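You operate a simulated robot arm through the tools that you are given. There is no shell and no other tool.

Carry out the task below with a simulated robot arm. There is one attempt and no reset: what you move stays moved.

Task
Bring the air up to 4 bar and open the rack valve.
Fine: main valve open first; empty the filter bowl and shut its valve before the rack valve opens; the other outlets stay.

The check looks at the end state, three seconds after you hand in, the way a careful person would. Anything else that was tipped, shoved, dropped, spilled or broken makes it a failure.

Robot
A 7-joint arm with a two-finger parallel gripper, fixed in place. Base frame: the origin is on the floor under the middle of its stand, x ahead of it, y to its left, z up. Units: mm, degrees, N and s.
With the tool pointing down near the work surface it reaches from about 300 to 720 mm from the base axis. Its first joint turns from -166.0 to 166.0 degrees. Payload 1.57 kg.
The tool frame sits at the grasp point between the pads (the TCP): z along the fingers, y along the line on which they close. The tips reach 30 mm beyond it. The gripper opens to 80 mm. The fingers are 17 mm wide and 12 mm thick; the gripper's body (40 by 82 mm) begins 80 mm behind the TCP.
Orientation is that of the tool frame in the base frame, as a unit quaternion [x, y, z, w]. With the fingers straight down and closing along the base's y, the tool's x points along the base's -x, its y along +y and its z along -z.

Tools
- The arm moves only by the tool jog_arm. Its argument "series" is a list of rows, each an object of numbers (a shift or turn left out is 0, a gripper value left out holds the last): "dx", "dy", "dz": the shift along the tool's x, y, z in units of 200 mm (1.0 is 200 mm); "wx", "wy", "wz": the turn, a rotation vector about the tool's x, y, z in units of 90 degrees (1.0 is 90 degrees); "hand": the opening, from 0 (shut) to 1 (fully open). In form: [{"dx": .., "dy": .., "dz": .., "wx": .., "wy": .., "wz": .., "hand": ..}, ...]. A call has 1 to 20 rows; each row is the pose to reach, as a shift and turn from the pose commanded when the call began, along the tool's axes at that moment. A call with a number of a shift or a turn outside -1 to 1 is refused whole. Each row takes 0.2 s and may step no farther than 50 mm and 8.6 degrees from the row before; otherwise, or with a gripper value out of range, the whole call is refused. A pose out of reach is approached as far as the arm can. The call stops where the force on the tool passes 40 N (or 10 N more than at its start, if that is more) or the arm is blocked; 0.2 s more then pass. Each finger travels about 72 mm/s and halts on what it meets, pressing with about 32 N; the grip force reading is that of the motor and also rises with nothing between the fingers. The clock runs only during rows and for 0.2 s after the last one: add rows that repeat a pose to give the fingers time. The reply holds the time, the measured pose of the TCP, the force on the tool along the base axes, the opening and the grip force, in the units named above and with some noise, with the torque about the TCP (base axes, N m) and any sound that the robot's microphone picked up.
- Cameras (640 x 400 px; columns grow to the right, rows downward): "scene" is fixed at [49.4, -499.2, 1538.6]; the picture's right is [0.59, -0.81, 0.00], its down [-0.42, -0.31, -0.85] and it looks along [0.69, 0.50, -0.52] (base axes); focal length 356 px, centre (320, 200). "wrist" rides on the gripper at [72, -6, -122] in the tool frame; the picture's right is [0.09, 1.00, 0.00], its down [-0.84, 0.08, -0.54] and it looks along [-0.54, 0.05, 0.84] (tool axes); focal length 238 px, centre (320, 200). There is no depth. A picture from a camera that has moved, and an enlarged one, comes with that camera's place and axes in the base frame and with its lens.
- snapshot(camera): a new picture of that camera. No time passes.
- lift_body(by): slides the trunk up (or, below 0, down) by that many mm; the arm rides with it, the base frame stays. It gives what a move gives, with no picture.
- inspect(camera, box): a new picture of the part [left, top, right, bottom] of that camera's present view, enlarged. No time passes.
- hand_in(): hands the job in; it is judged then, once.

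Places have to be worked out from the pictures, the camera data and where the tool is seen. Open the gripper and draw the arm clear of the work before you hand the job in, unless the task says otherwise.

The tools are called after "Request:" as name(argument=value, ...) on one line, values as JSON. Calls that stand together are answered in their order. jog_arm: Moves the arm, as the interface text tells. Its arguments: {"type":"object","properties":{"series":{"type":"array","items":{"type":"object","properties":{"dx":{"type":"number"},"dy":{"type":"number"},"dz":{"type":"number"},"wx":{"type":"number"},"wy":{"type":"number"},"wz":{"type":"number"},"hand":{"type":"number"}}}}},"required":["series"]} The other tools are called the same way: lift_body (by) moves the trunk up or down; snapshot (camera) takes a picture; inspect (camera, box) takes an enlarged picture of a part of a camera's view; hand_in () hands the job in.

At the start:

```text
clock: 0.0
ee_pos: [402.9, -84.1, 1348.0]
ee_rot: [0.0, 1.0, 0.0, 0.0]
contact_force: [0.3, -0.2, 0.5]
ft_torque: [0.01, 0.01, -0.01]
finger_gap: 80.3
finger_force: 0.1
trunk travel left (down, up): [-75.0, 40.0]
```

scene: 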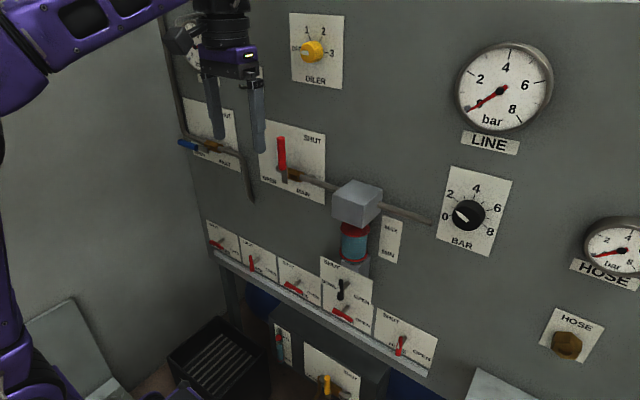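
wrist: 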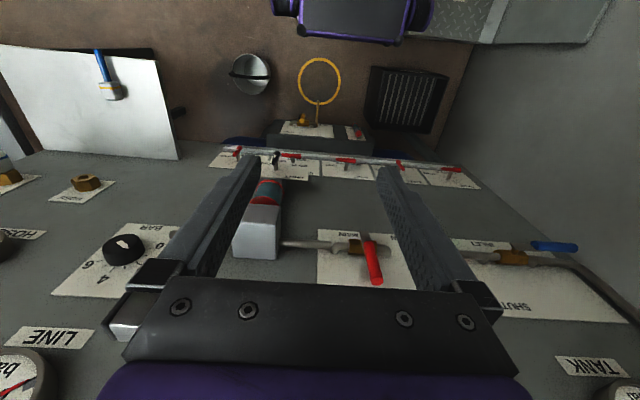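

I start by looking closely at the panel: the valves, gauges, labels and filter bowl. No motion yet.

Request:
inspect(camera="scene", box=[160, 80, 340, 220])

Request:
inspect(camera="scene", box=[190, 210, 450, 380])

Request:
inspect(camera="scene", box=[310, 150, 530, 290])

Request:
inspect(camera="scene", box=[240, 300, 400, 400])

Request:
inspect(camera="wrist", box=[200, 40, 500, 200])

```text
2.86 times, centred on (250, 150) of scene
camera zoom: at [49.4, -499.2, 1538.6], right [0.59, -0.81, 0.0], down [-0.42, -0.31, -0.85], along [0.69, 0.5, -0.52], focal length 1017 px, centre (520, 343)
```

zoom: 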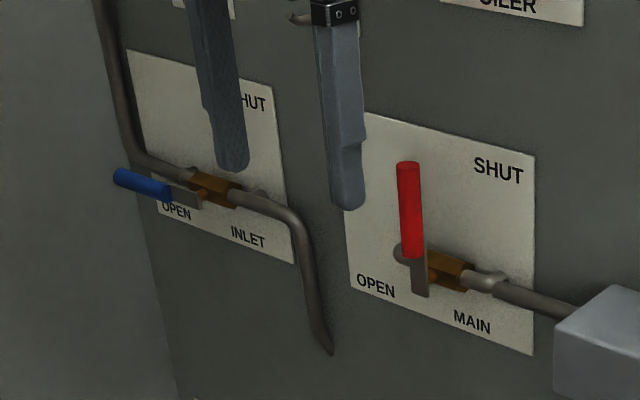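

```text
2.35 times, centred on (320, 295) of scene
camera zoom: at [49.4, -499.2, 1538.6], right [0.59, -0.81, 0.0], down [-0.42, -0.31, -0.85], along [0.69, 0.5, -0.52], focal length 838 px, centre (320, -24)
```

zoom: 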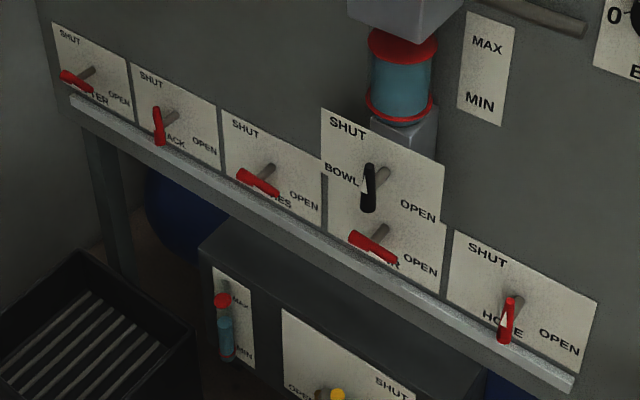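

```text
2.86 times, centred on (420, 220) of scene
camera zoom: at [49.4, -499.2, 1538.6], right [0.59, -0.81, 0.0], down [-0.42, -0.31, -0.85], along [0.69, 0.5, -0.52], focal length 1017 px, centre (34, 143)
```

zoom: 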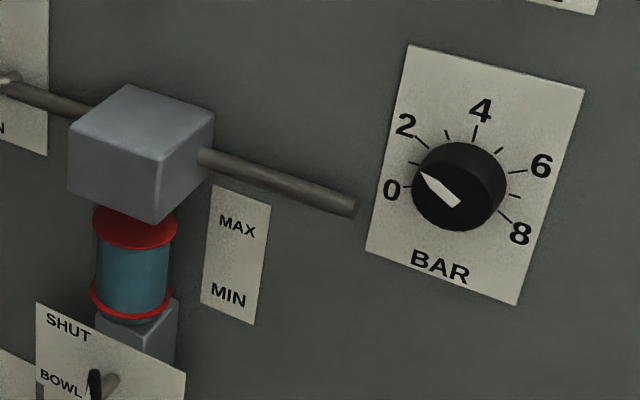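

```text
4.00 times, centred on (320, 350) of scene
camera zoom: at [49.4, -499.2, 1538.6], right [0.59, -0.81, 0.0], down [-0.42, -0.31, -0.85], along [0.69, 0.5, -0.52], focal length 1424 px, centre (320, -400)
```

zoom: 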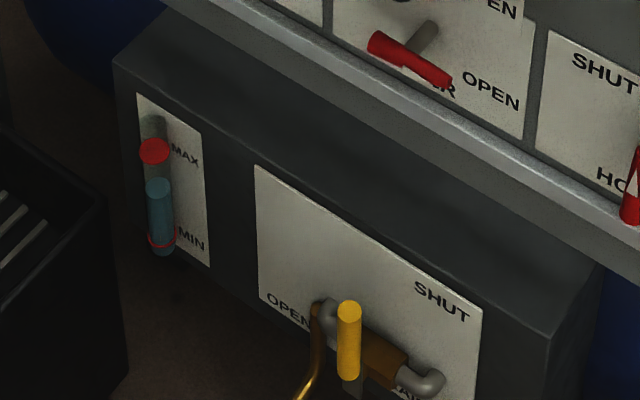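

```text
2.13 times, centred on (350, 120) of wrist
camera zoom: at [332.1, -91.9, 1469.6], right [-0.09, 1.0, 0.0], down [0.84, 0.08, 0.54], along [0.54, 0.05, -0.84], focal length 508 px, centre (256, 371)
```

zoom: 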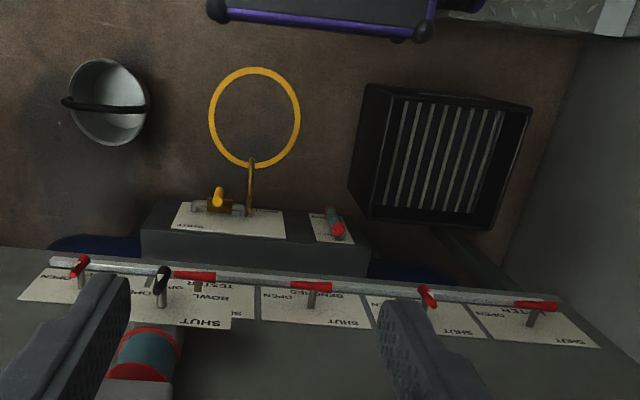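

The main lever looks shut (upright), with inlet open to the left. I inspect the gauges, outlet levers and sump box in more detail.

Request:
inspect(camera="scene", box=[200, 215, 330, 296])

Request:
inspect(camera="scene", box=[310, 250, 440, 331])

Request:
inspect(camera="scene", box=[310, 295, 440, 376])

Request:
inspect(camera="scene", box=[440, 30, 640, 155])

Request:
inspect(camera="scene", box=[440, 200, 640, 400])

Request:
inspect(camera="wrist", box=[0, 30, 300, 220])

Request:
inspect(camera="scene", box=[320, 170, 420, 280])

```text
4.92 times, centred on (265, 256) of scene
camera zoom: at [49.4, -499.2, 1538.6], right [0.59, -0.81, 0.0], down [-0.42, -0.31, -0.85], along [0.69, 0.5, -0.52], focal length 1753 px, centre (591, -73)
```

zoom: 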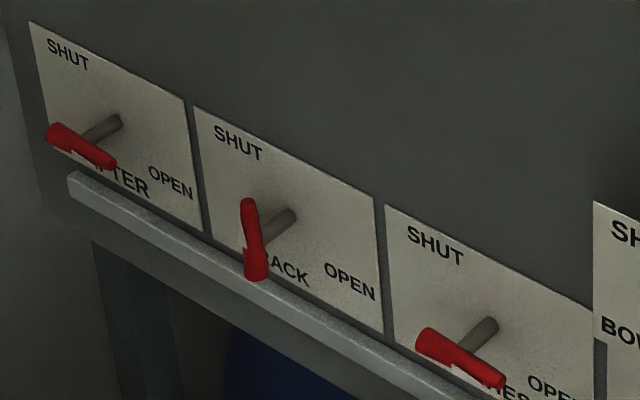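

```text
4.92 times, centred on (375, 290) of scene
camera zoom: at [49.4, -499.2, 1538.6], right [0.59, -0.81, 0.0], down [-0.42, -0.31, -0.85], along [0.69, 0.5, -0.52], focal length 1753 px, centre (49, -246)
```

zoom: 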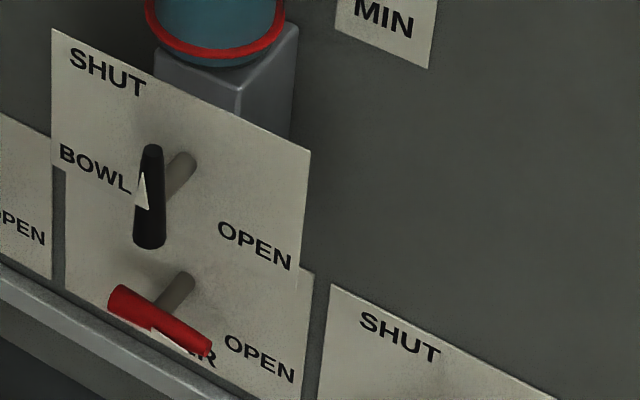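

```text
4.92 times, centred on (375, 336) of scene
camera zoom: at [49.4, -499.2, 1538.6], right [0.59, -0.81, 0.0], down [-0.42, -0.31, -0.85], along [0.69, 0.5, -0.52], focal length 1753 px, centre (49, -467)
```

zoom: 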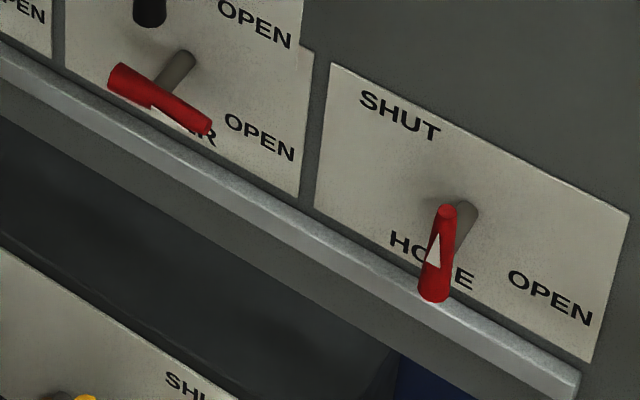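

```text
3.20 times, centred on (540, 92) of scene
camera zoom: at [49.4, -499.2, 1538.6], right [0.59, -0.81, 0.0], down [-0.42, -0.31, -0.85], along [0.69, 0.5, -0.52], focal length 1140 px, centre (-384, 544)
```

zoom: 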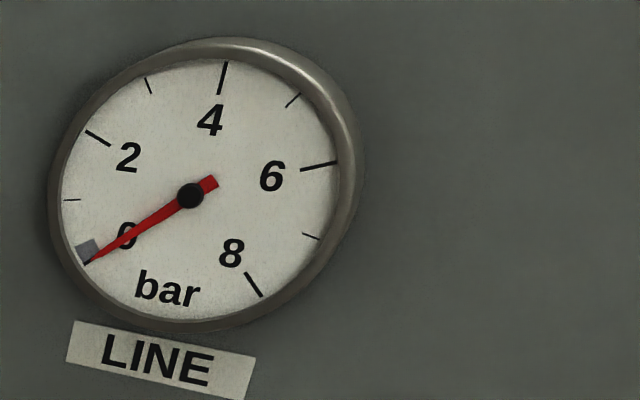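

```text
2.00 times, centred on (540, 300) of scene
camera zoom: at [49.4, -499.2, 1538.6], right [0.59, -0.81, 0.0], down [-0.42, -0.31, -0.85], along [0.69, 0.5, -0.52], focal length 712 px, centre (-120, 0)
```

zoom: 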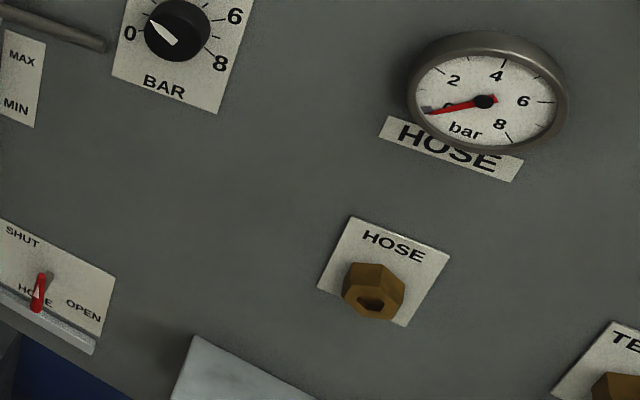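

```text
2.11 times, centred on (150, 125) of wrist
camera zoom: at [332.1, -91.9, 1469.6], right [-0.09, 1.0, 0.0], down [0.84, 0.08, 0.54], along [0.54, 0.05, -0.84], focal length 502 px, centre (678, 358)
```

zoom: 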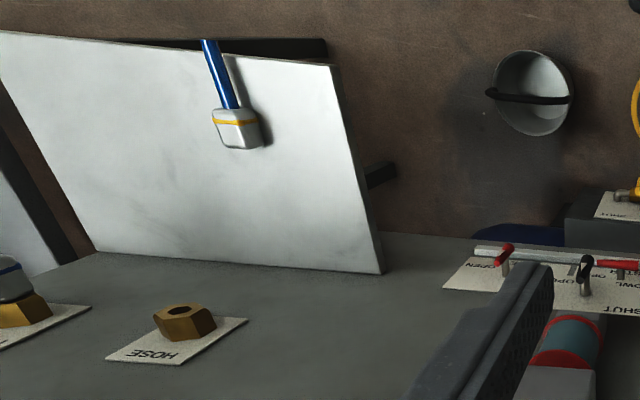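

```text
3.64 times, centred on (370, 225) of scene
camera zoom: at [49.4, -499.2, 1538.6], right [0.59, -0.81, 0.0], down [-0.42, -0.31, -0.85], along [0.69, 0.5, -0.52], focal length 1295 px, centre (138, 109)
```

zoom: 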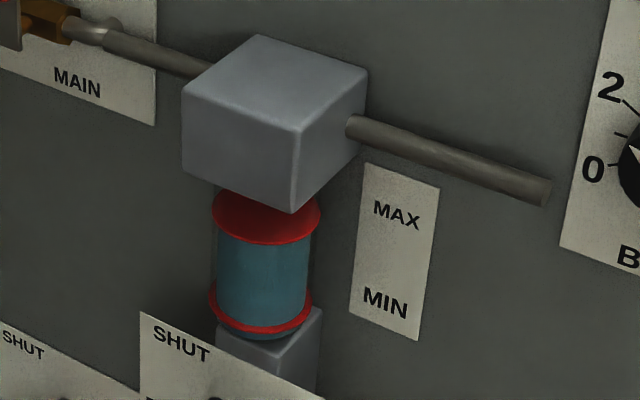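

The line gauge reads 0, and the bowl and sump both hold liquid. I tilt the gripper back 45° and draw back slightly so the wrist camera can view the panel face-on.

Request:
jog_arm(series=[{"dx": 0.05, "wy": -0.085}, {"dx": 0.1, "wy": -0.17}, {"dx": 0.15, "wy": -0.255}, {"dx": 0.2, "wy": -0.34}, {"dx": 0.25, "wy": -0.42}, {"dx": 0.3, "wy": -0.5}])

Request:
snapshot(camera="wrist")

Request:
snapshot(camera="scene")

```text
clock: 1.1
ee_pos: [414.7, -88.4, 1268.1]
ee_rot: [0.003, 0.987, 0.002, 0.163]
contact_force: [0.3, 0.3, 0.4]
ft_torque: [-0.02, 0.0, 0.0]
finger_gap: 80.3
finger_force: 0.0
trunk travel left (down, up): [-75.0, 40.0]
stopped in row 5: the arm was blocked; the commanded pose is now the measured one
```

```text
taken
camera wrist: at [307.8, -95.3, 1362.6], right [-0.08, 1.0, -0.02], down [0.62, 0.07, 0.78], along [0.78, 0.05, -0.62], focal length 238 px, centre (320, 200)
```

wrist: 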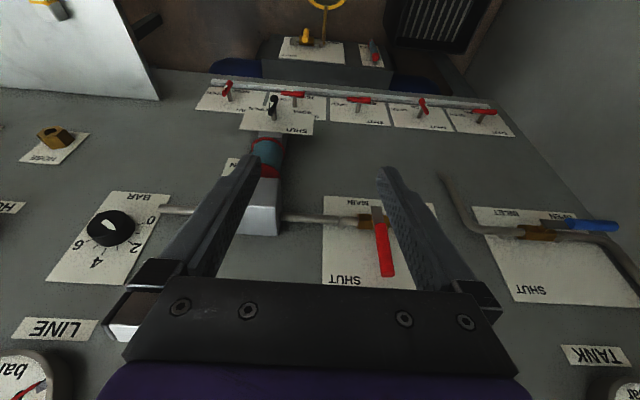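

```text
taken
```

scene: 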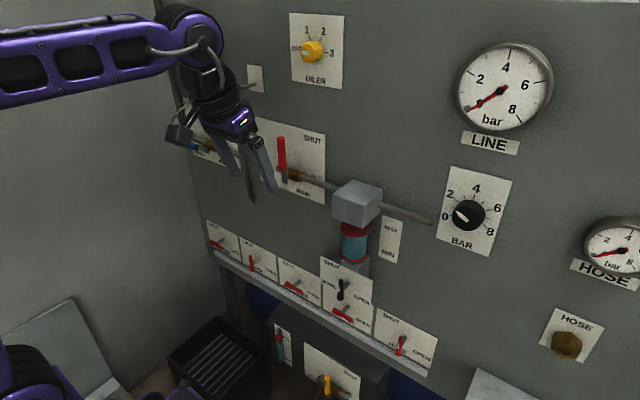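

Panel face comes out at x≈662; the main lever tip is near (604, 12, 1247). The blocked stop had almost no force, so it looks like a joint limit; I lower the hand straight down by 200 mm to look at the lower section.

Request:
jog_arm(series=[{"dx": 0.0644, "dz": 0.189}, {"dx": 0.129, "dz": 0.379}, {"dx": 0.193, "dz": 0.568}, {"dx": 0.258, "dz": 0.757}, {"dx": 0.322, "dz": 0.947}])

Request:
snapshot(camera="wrist")

Request:
snapshot(camera="scene")

```text
clock: 2.2
ee_pos: [413.9, -86.1, 1074.3]
ee_rot: [0.001, 0.986, 0.003, 0.167]
contact_force: [-0.4, -0.1, -0.2]
ft_torque: [0.0, -0.02, 0.01]
finger_gap: 79.8
finger_force: 0.1
trunk travel left (down, up): [-75.0, 40.0]
```

```text
taken
camera wrist: at [307.1, -93.1, 1167.0], right [-0.08, 1.0, -0.03], down [0.61, 0.07, 0.79], along [0.79, 0.05, -0.61], focal length 238 px, centre (320, 200)
```

wrist: 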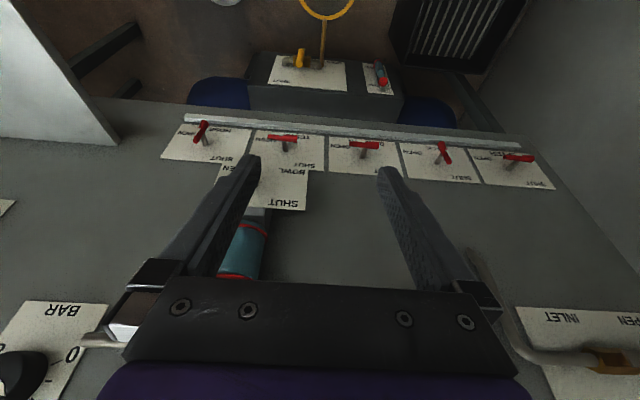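

```text
taken
```

scene: 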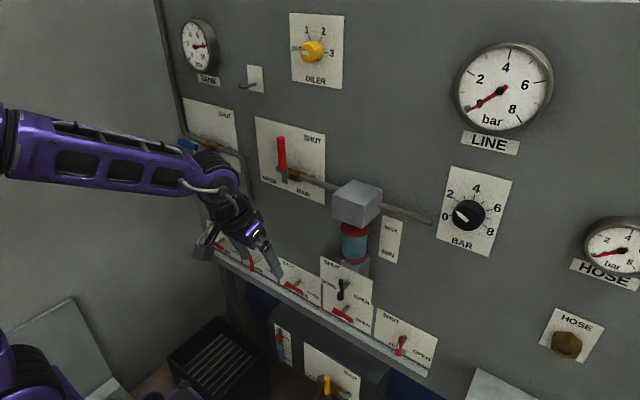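

At this height the arm moves freely. I tilt another ~26° here for a level view of the panel's lower half.

Request:
jog_arm(series=[{"wy": -0.09}, {"wy": -0.18}, {"wy": -0.27}, {"wy": -0.29}])

Request:
snapshot(camera="wrist")

Request:
inspect(camera="wrist", box=[160, 60, 560, 260])

```text
clock: 3.2
ee_pos: [413.4, -85.6, 1072.6]
ee_rot: [0.002, 0.923, 0.001, 0.384]
contact_force: [-0.5, 0.4, 0.0]
ft_torque: [-0.03, -0.02, 0.0]
finger_gap: 80.3
finger_force: 0.0
trunk travel left (down, up): [-75.0, 40.0]
```

```text
taken
camera wrist: at [277.2, -93.0, 1107.8], right [-0.06, 1.0, -0.06], down [0.21, 0.07, 0.98], along [0.98, 0.05, -0.21], focal length 238 px, centre (320, 200)
```

wrist: 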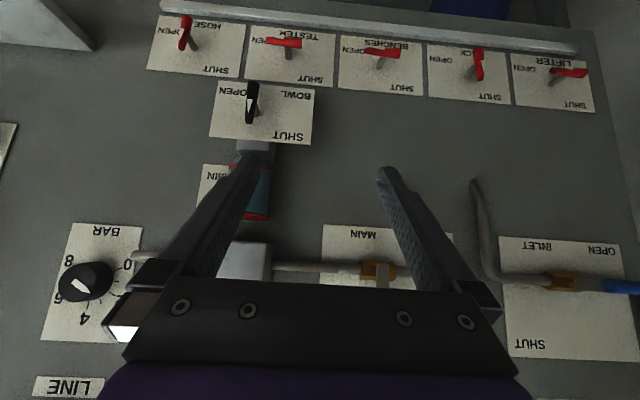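

```text
1.60 times, centred on (360, 160) of wrist
camera zoom: at [277.2, -93.0, 1107.8], right [-0.06, 1.0, -0.06], down [0.21, 0.07, 0.98], along [0.98, 0.05, -0.21], focal length 381 px, centre (256, 264)
```

zoom: 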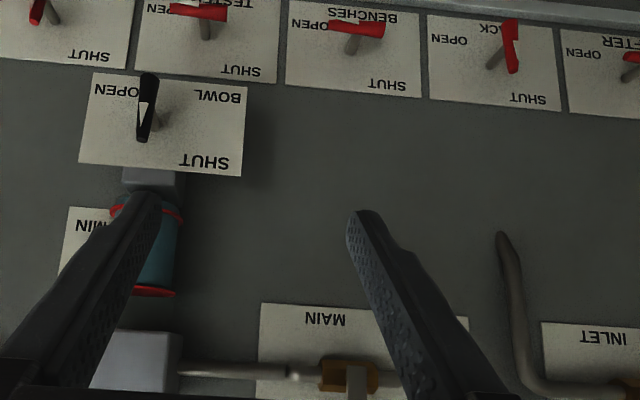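

The outlet row reads LIFTER, RACK, BENCHES, TESTER, HOSE, with BOWL above TESTER. I zoom in on the levers for their pointer directions.

Request:
inspect(camera="wrist", box=[150, 10, 340, 150])

Request:
inspect(camera="wrist", box=[330, 20, 600, 120])

Request:
inspect(camera="wrist", box=[30, 210, 170, 350])

```text
2.86 times, centred on (245, 80) of wrist
camera zoom: at [277.2, -93.0, 1107.8], right [-0.06, 1.0, -0.06], down [0.21, 0.07, 0.98], along [0.98, 0.05, -0.21], focal length 681 px, centre (534, 543)
```

zoom: 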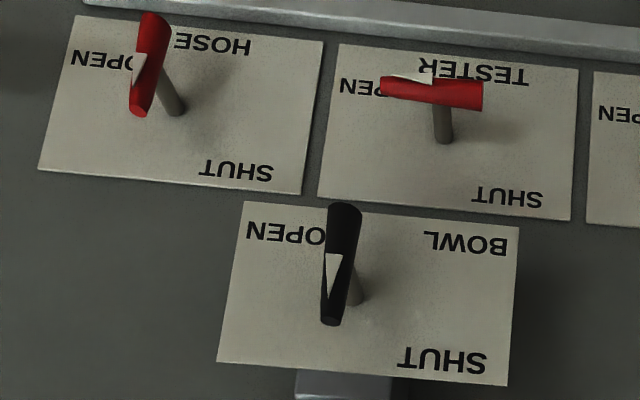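

```text
2.37 times, centred on (465, 70) of wrist
camera zoom: at [277.2, -93.0, 1107.8], right [-0.06, 1.0, -0.06], down [0.21, 0.07, 0.98], along [0.98, 0.05, -0.21], focal length 565 px, centre (-24, 508)
```

zoom: 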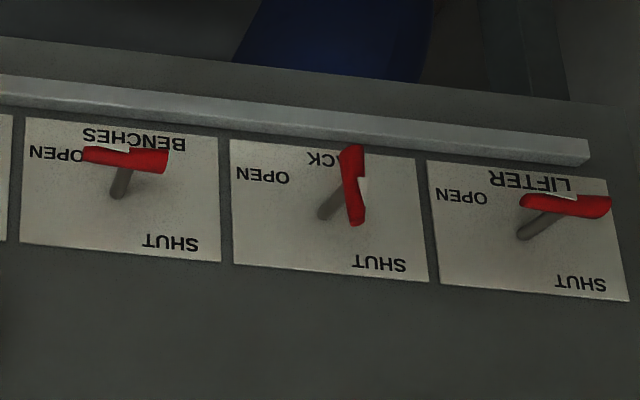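

```text
2.86 times, centred on (100, 280) of wrist
camera zoom: at [277.2, -93.0, 1107.8], right [-0.06, 1.0, -0.06], down [0.21, 0.07, 0.98], along [0.98, 0.05, -0.21], focal length 681 px, centre (949, -29)
```

zoom: 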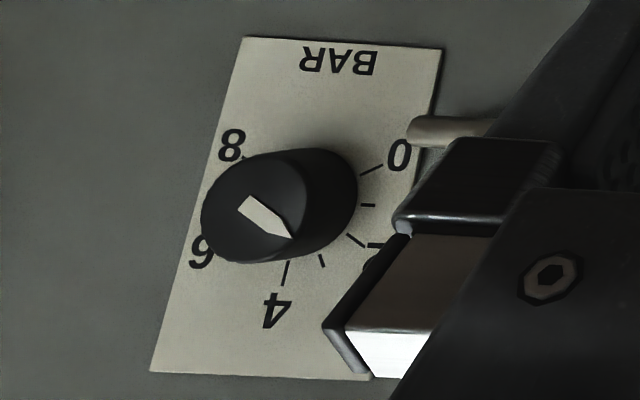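

BOWL, HOSE and RACK point up (shut); LIFTER, BENCHES and TESTER point right (open). I descend 200 mm more to look at the sump box, ring and bucket.

Request:
jog_arm(series=[{"dx": 0.142, "dz": 0.141}, {"dx": 0.284, "dz": 0.282}, {"dx": 0.425, "dz": 0.423}, {"dx": 0.567, "dz": 0.564}, {"dx": 0.709, "dz": 0.705}])

Request:
snapshot(camera="wrist")

Request:
snapshot(camera="scene")

```text
clock: 4.5
ee_pos: [433.9, -92.9, 870.0]
ee_rot: [0.002, 0.923, 0.001, 0.385]
contact_force: [0.7, -0.3, -0.7]
ft_torque: [0.0, -0.01, -0.02]
finger_gap: 79.8
finger_force: 0.0
out of reach, approached as far as the arm can: row 2, 3, 4, 5
trunk travel left (down, up): [-75.0, 40.0]
```

```text
taken
camera wrist: at [298.2, -99.2, 906.3], right [-0.06, 1.0, -0.06], down [0.21, 0.07, 0.98], along [0.98, 0.05, -0.21], focal length 238 px, centre (320, 200)
```

wrist: 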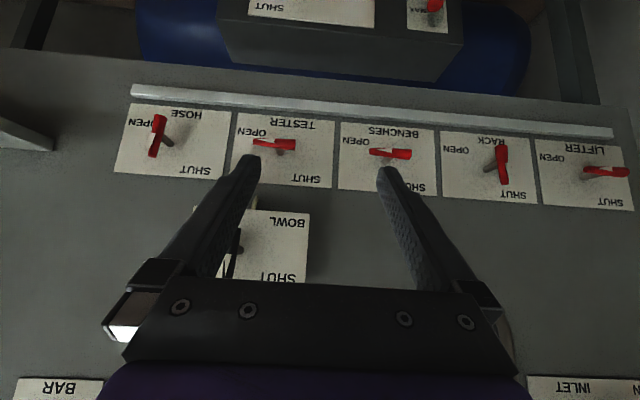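

```text
taken
```

scene: 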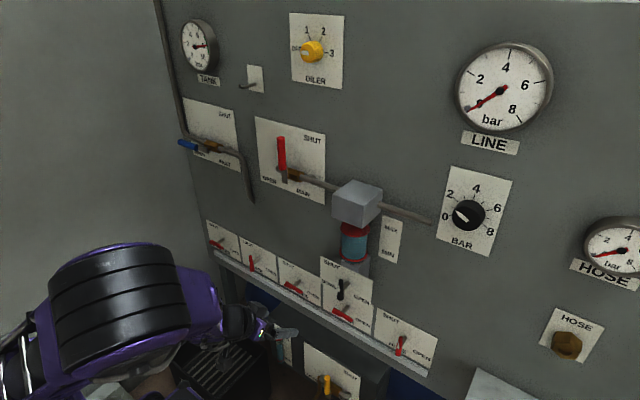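

The arm is near its inner reach here. I tilt the hand back toward straight-down so the camera looks at the sump sight glass, ring and bucket.

Request:
jog_arm(series=[{"wy": 0.09}, {"wy": 0.18}, {"wy": 0.27}, {"wy": 0.36}, {"wy": 0.4}])

Request:
snapshot(camera="wrist")

Request:
inspect(camera="wrist", box=[220, 0, 500, 160])

```text
clock: 5.7
ee_pos: [433.0, -92.4, 870.1]
ee_rot: [0.003, 0.997, 0.004, 0.08]
contact_force: [-0.7, -0.7, 1.7]
ft_torque: [0.04, 0.02, -0.02]
finger_gap: 79.9
finger_force: 0.0
out of reach, approached as far as the arm can: row 3
trunk travel left (down, up): [-75.0, 40.0]
```

```text
taken
camera wrist: at [343.7, -100.7, 980.2], right [-0.09, 1.0, -0.01], down [0.74, 0.07, 0.67], along [0.67, 0.05, -0.74], focal length 238 px, centre (320, 200)
```

wrist: 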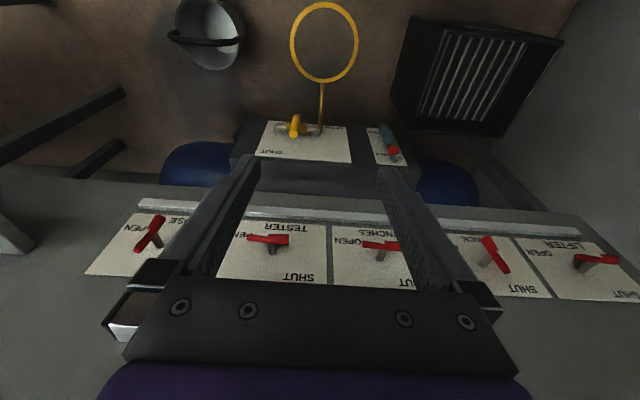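

```text
2.29 times, centred on (360, 80) of wrist
camera zoom: at [343.7, -100.7, 980.2], right [-0.09, 1.0, -0.01], down [0.74, 0.07, 0.67], along [0.67, 0.05, -0.74], focal length 545 px, centre (229, 474)
```

zoom: 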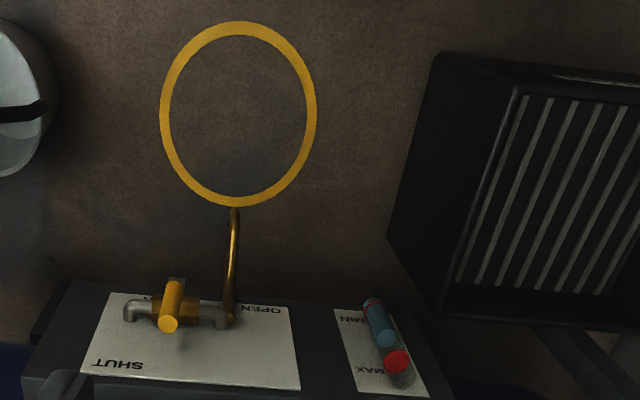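

The ring is painted on the floor below the sump spout; the bucket stands to the right. I zoom on the sump sight glass and its plate to read the level and labels.

Request:
inspect(camera="wrist", box=[240, 110, 430, 180])

Request:
inspect(camera="wrist", box=[360, 110, 420, 170])

Request:
inspect(camera="wrist", box=[130, 0, 290, 100])

Request:
inspect(camera="scene", box=[260, 310, 370, 400])

Request:
inspect(camera="scene", box=[160, 0, 360, 110])

```text
3.37 times, centred on (335, 145) of wrist
camera zoom: at [343.7, -100.7, 980.2], right [-0.09, 1.0, -0.01], down [0.74, 0.07, 0.67], along [0.67, 0.05, -0.74], focal length 803 px, centre (270, 385)
```

zoom: 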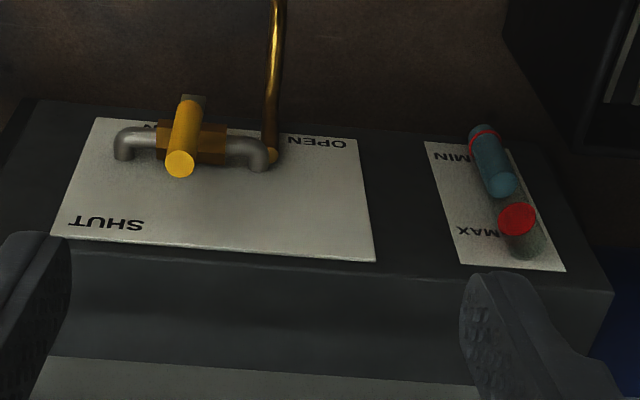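

```text
6.67 times, centred on (390, 140) of wrist
camera zoom: at [343.7, -100.7, 980.2], right [-0.09, 1.0, -0.01], down [0.74, 0.07, 0.67], along [0.67, 0.05, -0.74], focal length 1589 px, centre (-147, 600)
```

zoom: 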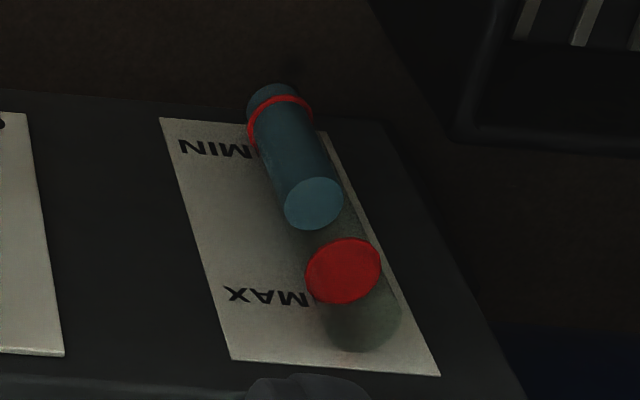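

```text
4.00 times, centred on (210, 50) of wrist
camera zoom: at [343.7, -100.7, 980.2], right [-0.09, 1.0, -0.01], down [0.74, 0.07, 0.67], along [0.67, 0.05, -0.74], focal length 953 px, centre (760, 800)
```

zoom: 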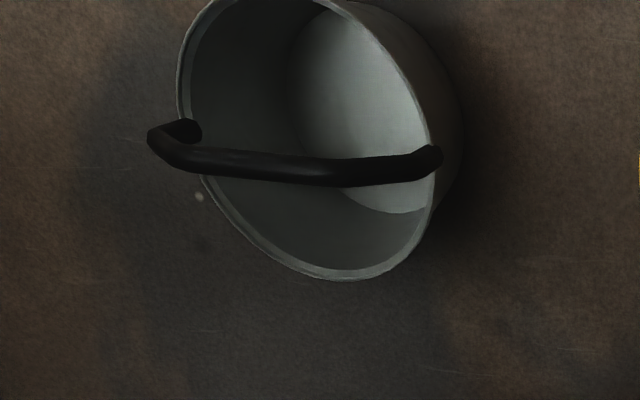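

```text
4.44 times, centred on (315, 355) of scene
camera zoom: at [49.4, -499.2, 1538.6], right [0.59, -0.81, 0.0], down [-0.42, -0.31, -0.85], along [0.69, 0.5, -0.52], focal length 1583 px, centre (342, -489)
```

zoom: 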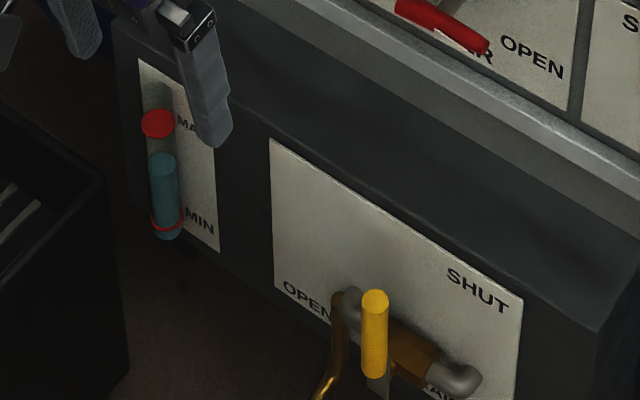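

```text
3.20 times, centred on (260, 55) of scene
camera zoom: at [49.4, -499.2, 1538.6], right [0.59, -0.81, 0.0], down [-0.42, -0.31, -0.85], along [0.69, 0.5, -0.52], focal length 1140 px, centre (512, 664)
```

zoom: 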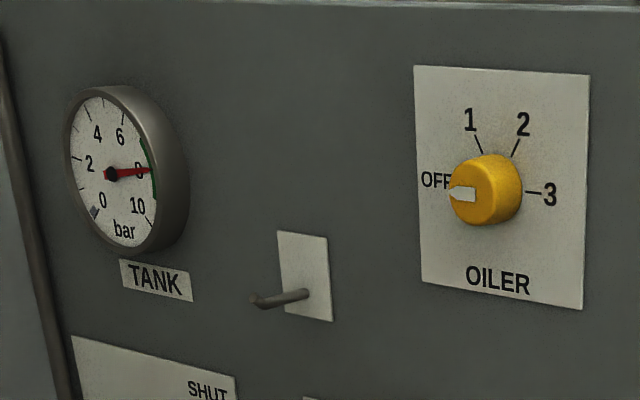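

Tank is at 8 bar, and the sump sits well under MAX, so it has room. Next I raise the arm and tilt it toward the panel, working toward a horizontal tool pose in front of the main lever.

Request:
jog_arm(series=[{"dx": -0.07, "dy": 0.06, "dz": -0.186, "wy": -0.08}, {"dx": -0.141, "dy": 0.12, "dz": -0.372, "wy": -0.16}, {"dx": -0.212, "dy": 0.18, "dz": -0.558, "wy": -0.24}, {"dx": -0.283, "dy": 0.24, "dz": -0.744, "wy": -0.32}, {"dx": -0.353, "dy": 0.3, "dz": -0.93, "wy": -0.398}])

```text
clock: 6.8
ee_pos: [469.5, -32.0, 1064.5]
ee_rot: [0.002, 0.924, 0.002, 0.383]
contact_force: [0.4, 0.2, 0.0]
ft_torque: [0.02, 0.02, 0.04]
finger_gap: 79.9
finger_force: 0.1
trunk travel left (down, up): [-75.0, 40.0]
```

The arm followed well. I continue up and forward with more tilt toward horizontal.

Request:
jog_arm(series=[{"dx": -0.124, "dy": 0.028, "dz": -0.035, "wy": -0.083}, {"dx": -0.248, "dy": 0.055, "dz": -0.07, "wy": -0.167}, {"dx": -0.371, "dy": 0.083, "dz": -0.105, "wy": -0.25}, {"dx": -0.495, "dy": 0.11, "dz": -0.14, "wy": -0.333}])

Request:
snapshot(camera="scene")

Request:
snapshot(camera="wrist")

```text
clock: 7.8
ee_pos: [522.1, -11.9, 1153.4]
ee_rot: [0.003, 0.793, 0.0, 0.609]
contact_force: [0.4, -0.2, 0.0]
ft_torque: [0.01, -0.01, 0.04]
finger_gap: 80.1
finger_force: 0.1
trunk travel left (down, up): [-75.0, 40.0]
```

```text
taken
```

scene: 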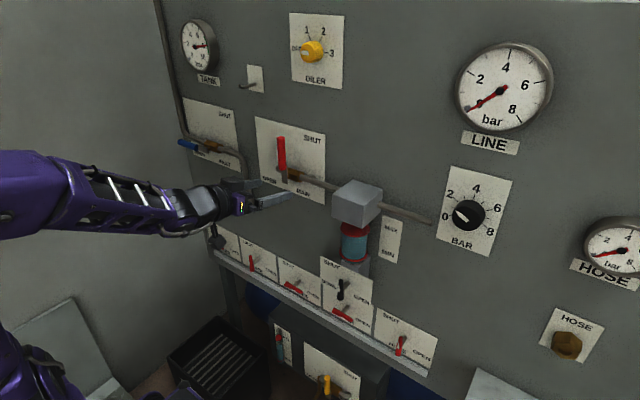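

```text
taken
camera wrist: at [387.4, -18.9, 1116.8], right [-0.02, 1.0, -0.08], down [-0.31, 0.07, 0.95], along [0.95, 0.05, 0.31], focal length 238 px, centre (320, 200)
```

wrist: 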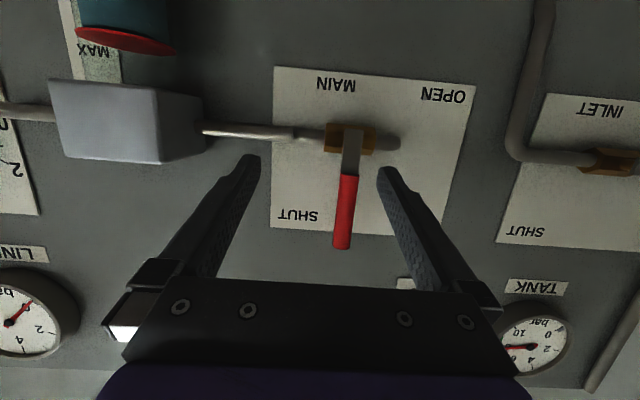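

The main lever stands upright at about x=615, y≈20, grip from z 1163 to 1241, with its pivot near z=1130. I level the tool horizontal and align it in front of the grip.

Request:
jog_arm(series=[{"dx": -0.142, "dy": 0.08, "dz": 0.029, "wy": -0.083}, {"dx": -0.285, "dy": 0.16, "dz": 0.0585, "wy": -0.166}, {"dx": -0.285, "dy": 0.16, "dz": 0.0585, "wy": -0.166}])

Request:
snapshot(camera="wrist")

Request:
snapshot(camera="scene")

```text
clock: 8.7
ee_pos: [549.9, 20.8, 1205.7]
ee_rot: [0.002, 0.707, 0.002, 0.708]
contact_force: [0.1, 0.0, -0.9]
ft_torque: [-0.01, 0.02, -0.02]
finger_gap: 80.2
finger_force: 0.1
trunk travel left (down, up): [-75.0, 40.0]
```

```text
taken
camera wrist: at [428.6, 14.6, 1135.4], right [0.0, 1.0, -0.09], down [-0.54, 0.07, 0.84], along [0.84, 0.05, 0.54], focal length 238 px, centre (320, 200)
```

wrist: 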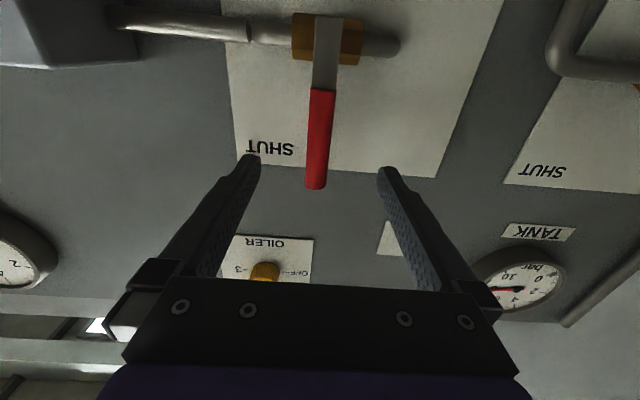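

```text
taken
```

scene: 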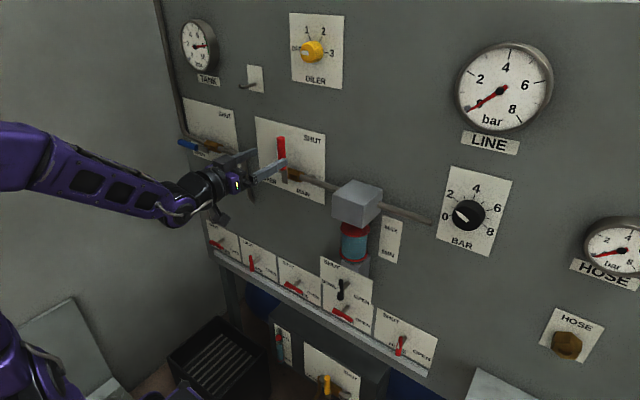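

Lever grip confirmed centred at y≈20, x≈612, pivot z≈1130. I advance to straddle it and close the fingers loosely to about 30 mm.

Request:
jog_arm(series=[{"dz": 0.16, "hand": 1}, {"dz": 0.31, "hand": 1}, {"dz": 0.31, "hand": 0.38}, {"dz": 0.31, "hand": 0.38}, {"dz": 0.31, "hand": 0.38}])

Request:
snapshot(camera="wrist")

```text
clock: 9.8
ee_pos: [612.6, 19.5, 1207.7]
ee_rot: [0.003, 0.707, 0.001, 0.707]
contact_force: [0.0, -0.1, 0.5]
ft_torque: [0.01, 0.02, 0.01]
finger_gap: 30.1
finger_force: 0.1
trunk travel left (down, up): [-75.0, 40.0]
```

```text
taken
camera wrist: at [491.3, 12.7, 1137.1], right [0.0, 1.0, -0.09], down [-0.54, 0.07, 0.84], along [0.84, 0.04, 0.54], focal length 238 px, centre (320, 200)
```

wrist: 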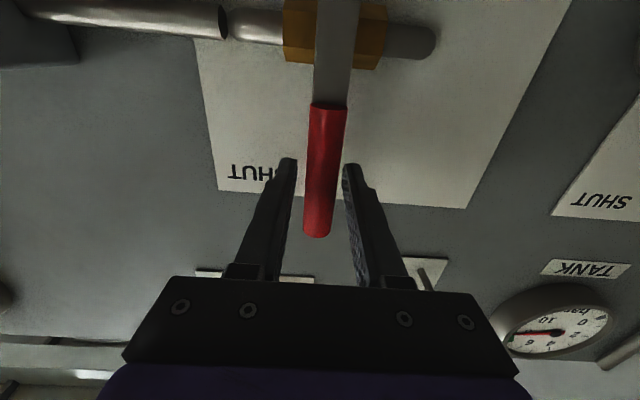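

The grip sits between the fingers. Now I swing it along its arc from up (SHUT) to the left (OPEN), turning the tool with it.

Request:
jog_arm(series=[{"dx": 0.0037, "dy": 0.0529, "wz": -0.0889}, {"dx": 0.0147, "dy": 0.1047, "wz": -0.1778}, {"dx": 0.0329, "dy": 0.1546, "wz": -0.2667}, {"dx": 0.0577, "dy": 0.2014, "wz": -0.3556}, {"dx": 0.0889, "dy": 0.2443, "wz": -0.4444}, {"dx": 0.1257, "dy": 0.2824, "wz": -0.5333}, {"dx": 0.1675, "dy": 0.315, "wz": -0.6222}, {"dx": 0.2134, "dy": 0.3415, "wz": -0.7111}, {"dx": 0.2626, "dy": 0.3614, "wz": -0.8}, {"dx": 0.314, "dy": 0.3742, "wz": -0.8889}, {"dx": 0.3667, "dy": 0.3798, "wz": -0.9778}, {"dx": 0.38, "dy": 0.38, "wz": -1.0}])

Request:
snapshot(camera="scene")

Request:
snapshot(camera="wrist")

```text
clock: 12.4
ee_pos: [611.4, 97.3, 1132.1]
ee_rot: [-0.498, 0.501, -0.501, 0.5]
contact_force: [-0.7, 0.4, -0.1]
ft_torque: [0.0, 0.01, 0.04]
finger_gap: 30.7
finger_force: 0.2
trunk travel left (down, up): [-75.0, 40.0]
```

```text
taken
```

scene: 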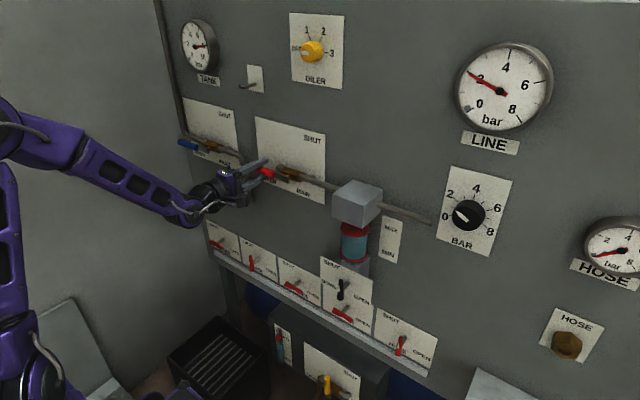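

```text
taken
camera wrist: at [491.3, 24.1, 1139.1], right [0.0, -0.09, -1.0], down [-0.54, 0.84, -0.08], along [0.84, 0.54, -0.05], focal length 238 px, centre (320, 200)
```

wrist: 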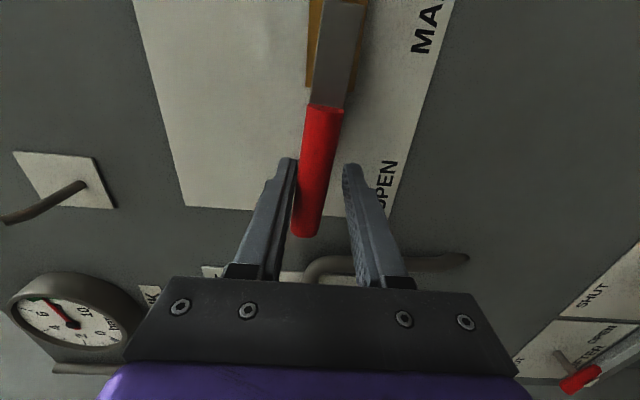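

LINE jumped to about 2 bar, so the main is opening; the lever lags a few degrees because of slack. I push it slightly further to its full OPEN position.

Request:
jog_arm(series=[{"dy": 0.018, "wz": -0.03}, {"dy": 0.036, "wz": -0.06}, {"dy": 0.036, "wz": -0.06}])

Request:
snapshot(camera="wrist")

Request:
inspect(camera="scene", box=[440, 30, 640, 155])

```text
clock: 13.2
ee_pos: [610.9, 97.4, 1124.5]
ee_rot: [0.521, -0.478, 0.523, -0.476]
contact_force: [-0.2, -1.1, 2.1]
ft_torque: [0.02, -0.02, -0.02]
finger_gap: 31.8
finger_force: 0.9
trunk travel left (down, up): [-75.0, 40.0]
```

```text
taken
camera wrist: at [490.9, 25.0, 1138.7], right [0.0, -0.18, -0.98], down [-0.54, 0.83, -0.15], along [0.84, 0.53, -0.1], focal length 238 px, centre (320, 200)
```

wrist: 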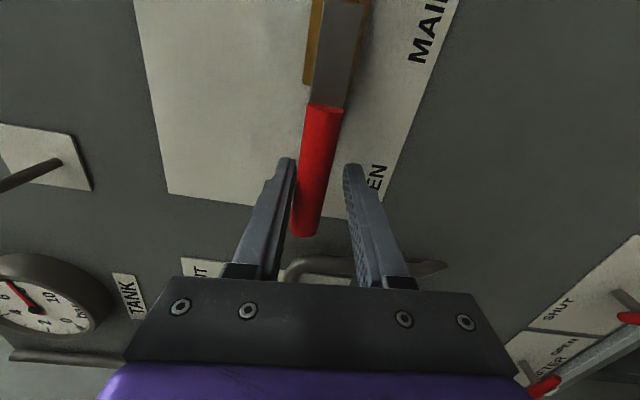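

```text
3.20 times, centred on (540, 92) of scene
camera zoom: at [49.4, -499.2, 1538.6], right [0.59, -0.81, 0.0], down [-0.42, -0.31, -0.85], along [0.69, 0.5, -0.52], focal length 1140 px, centre (-384, 544)
```

zoom: 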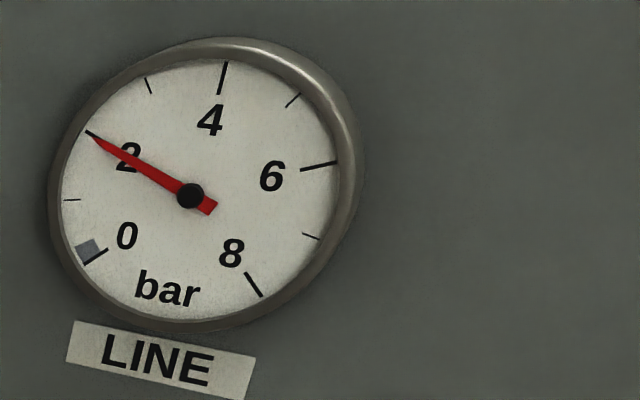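

LINE reads 2 bar and the lever works out level. I check it in the scene view before releasing.

Request:
inspect(camera="scene", box=[200, 100, 360, 220])

Request:
inspect(camera="scene", box=[430, 160, 520, 260])

```text
3.33 times, centred on (280, 160) of scene
camera zoom: at [49.4, -499.2, 1538.6], right [0.59, -0.81, 0.0], down [-0.42, -0.31, -0.85], along [0.69, 0.5, -0.52], focal length 1187 px, centre (453, 333)
```

zoom: 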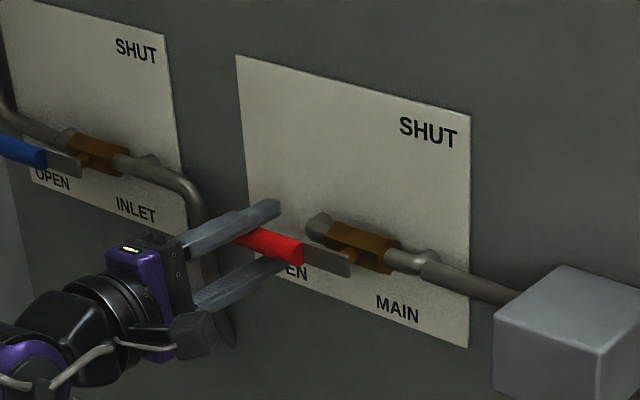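

```text
4.00 times, centred on (475, 210) of scene
camera zoom: at [49.4, -499.2, 1538.6], right [0.59, -0.81, 0.0], down [-0.42, -0.31, -0.85], along [0.69, 0.5, -0.52], focal length 1424 px, centre (-300, 160)
```

zoom: 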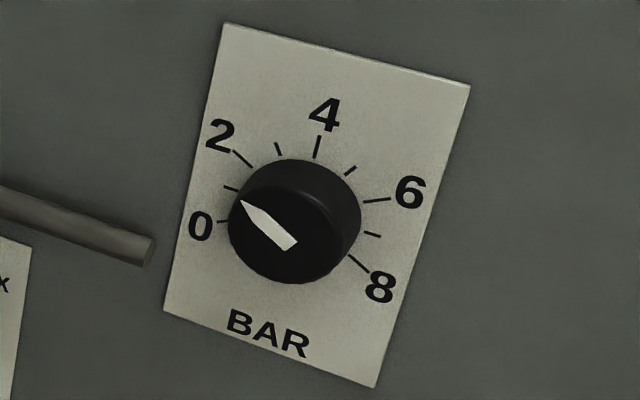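

The main lever is parallel to the pipe: open. I open the fingers, back straight out and unroll the wrist while moving right toward the regulator knob, staying clear of the filter block whose front is at x≈588.

Request:
jog_arm(series=[{"hand": 0.65}, {"hand": 0.65}, {"dz": -0.2}, {"dz": -0.4}, {"dz": -0.48}, {"dz": -0.48, "dx": 0.088, "dy": 0.008, "wz": 0.09}, {"dz": -0.48, "dx": 0.176, "dy": 0.017, "wz": 0.18}, {"dz": -0.48, "dx": 0.265, "dy": 0.025, "wz": 0.27}, {"dz": -0.48, "dx": 0.353, "dy": 0.033, "wz": 0.36}, {"dz": -0.48, "dx": 0.441, "dy": 0.042, "wz": 0.45}, {"dz": -0.48, "dx": 0.529, "dy": 0.05, "wz": 0.54}, {"dz": -0.48, "dx": 0.617, "dy": 0.058, "wz": 0.63}, {"dz": -0.48, "dx": 0.706, "dy": 0.067, "wz": 0.72}, {"dz": -0.48, "dx": 0.794, "dy": 0.075, "wz": 0.81}, {"dz": -0.48, "dx": 0.882, "dy": 0.083, "wz": 0.9}, {"dz": -0.48, "dx": 0.97, "dy": 0.092, "wz": 0.99}])

Request:
snapshot(camera="scene")

```text
clock: 16.6
ee_pos: [514.9, -98.8, 1122.8]
ee_rot: [-0.036, 0.706, -0.036, 0.706]
contact_force: [-0.5, -0.5, -0.1]
ft_torque: [-0.01, -0.01, 0.02]
finger_gap: 52.1
finger_force: 0.0
trunk travel left (down, up): [-75.0, 40.0]
```

```text
taken
```

scene: 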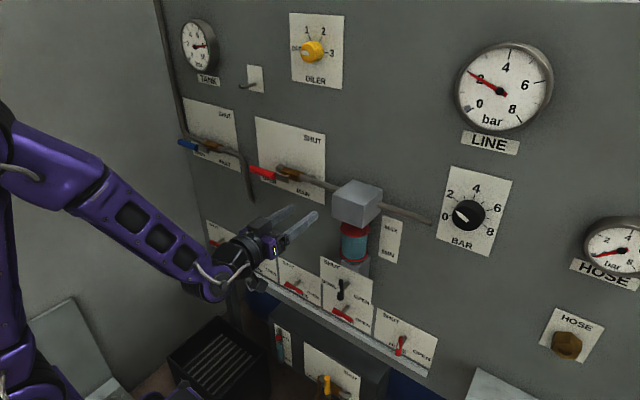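

Main lever stays left (open), LINE at 2 bar. I move on toward the knob at about (635, -402, 1171) and square the wrist.

Request:
jog_arm(series=[{"dx": -0.029, "dy": -0.194, "wz": 0.013}, {"dx": -0.057, "dy": -0.388, "wz": 0.026}, {"dx": -0.086, "dy": -0.582, "wz": 0.039}, {"dx": -0.114, "dy": -0.776, "wz": 0.052}, {"dx": -0.143, "dy": -0.97, "wz": 0.065}])

Request:
snapshot(camera="wrist")

```text
clock: 17.9
ee_pos: [515.6, -289.3, 1172.9]
ee_rot: [0.001, 0.707, -0.001, 0.707]
contact_force: [0.6, -0.3, 0.3]
ft_torque: [0.0, 0.02, -0.03]
finger_gap: 52.2
finger_force: 0.0
trunk travel left (down, up): [-75.0, 40.0]
```

```text
taken
camera wrist: at [393.4, -296.5, 1102.0], right [0.0, 1.0, -0.09], down [-0.54, 0.08, 0.84], along [0.84, 0.05, 0.54], focal length 238 px, centre (320, 200)
```

wrist: 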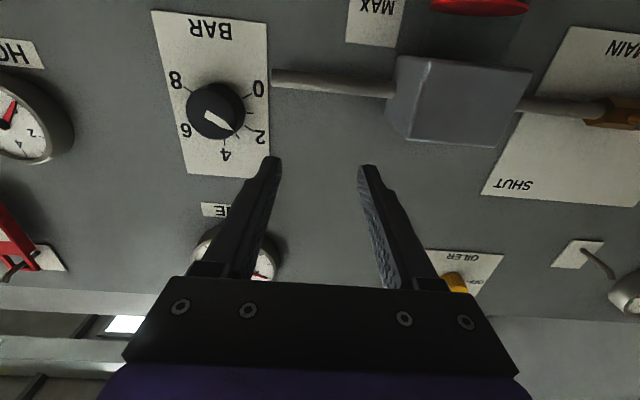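

The knob is at about y=-401, z=1167. I shift right to line up with it and look again before closing in.

Request:
jog_arm(series=[{"dy": -0.19, "hand": 1}, {"dy": -0.38, "hand": 1}, {"dy": -0.56, "dx": 0.025, "hand": 1}])

Request:
snapshot(camera="wrist")

Request:
snapshot(camera="scene")

```text
clock: 18.6
ee_pos: [513.2, -399.1, 1167.0]
ee_rot: [0.0, 0.707, -0.003, 0.707]
contact_force: [0.8, 0.2, -0.4]
ft_torque: [0.01, -0.01, -0.04]
finger_gap: 80.2
finger_force: 0.1
trunk travel left (down, up): [-75.0, 40.0]
```

```text
taken
camera wrist: at [392.9, -406.6, 1096.6], right [0.0, 1.0, -0.1], down [-0.54, 0.08, 0.84], along [0.84, 0.05, 0.54], focal length 238 px, centre (320, 200)
```

wrist: 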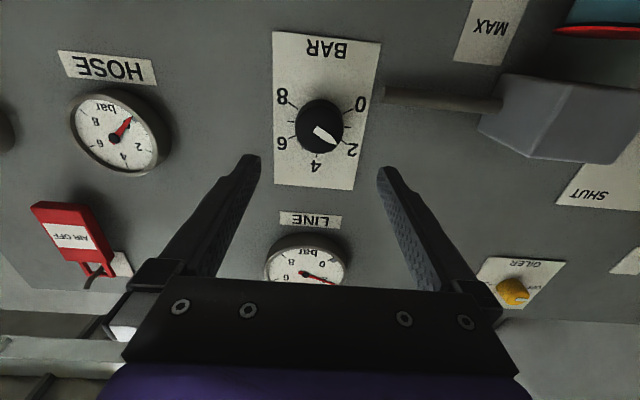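

```text
taken
```

scene: 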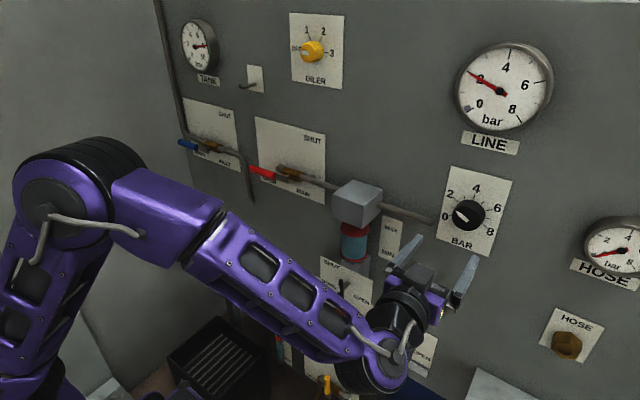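

I zoom on the knob to find its centre and pointer angle precisely.

Request:
inspect(camera="wrist", box=[260, 60, 390, 150])

Request:
inspect(camera="wrist", box=[20, 80, 340, 290])

```text
4.44 times, centred on (325, 105) of wrist
camera zoom: at [392.9, -406.6, 1096.6], right [0.0, 1.0, -0.1], down [-0.54, 0.08, 0.84], along [0.84, 0.05, 0.54], focal length 1059 px, centre (298, 622)
```

zoom: 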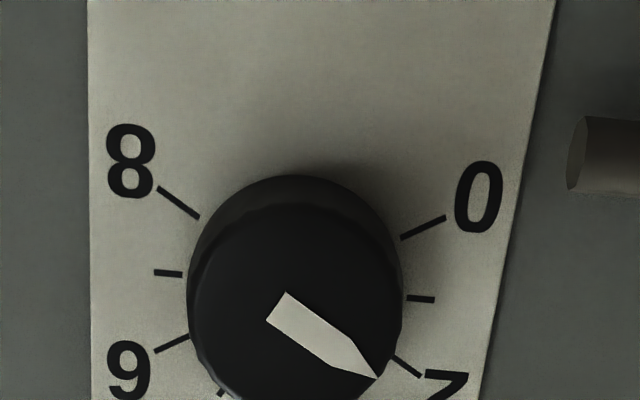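

```text
1.90 times, centred on (180, 185) of wrist
camera zoom: at [392.9, -406.6, 1096.6], right [0.0, 1.0, -0.1], down [-0.54, 0.08, 0.84], along [0.84, 0.05, 0.54], focal length 454 px, centre (587, 229)
```

zoom: 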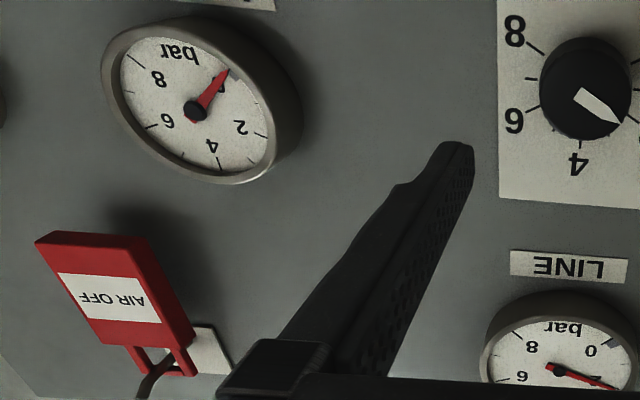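

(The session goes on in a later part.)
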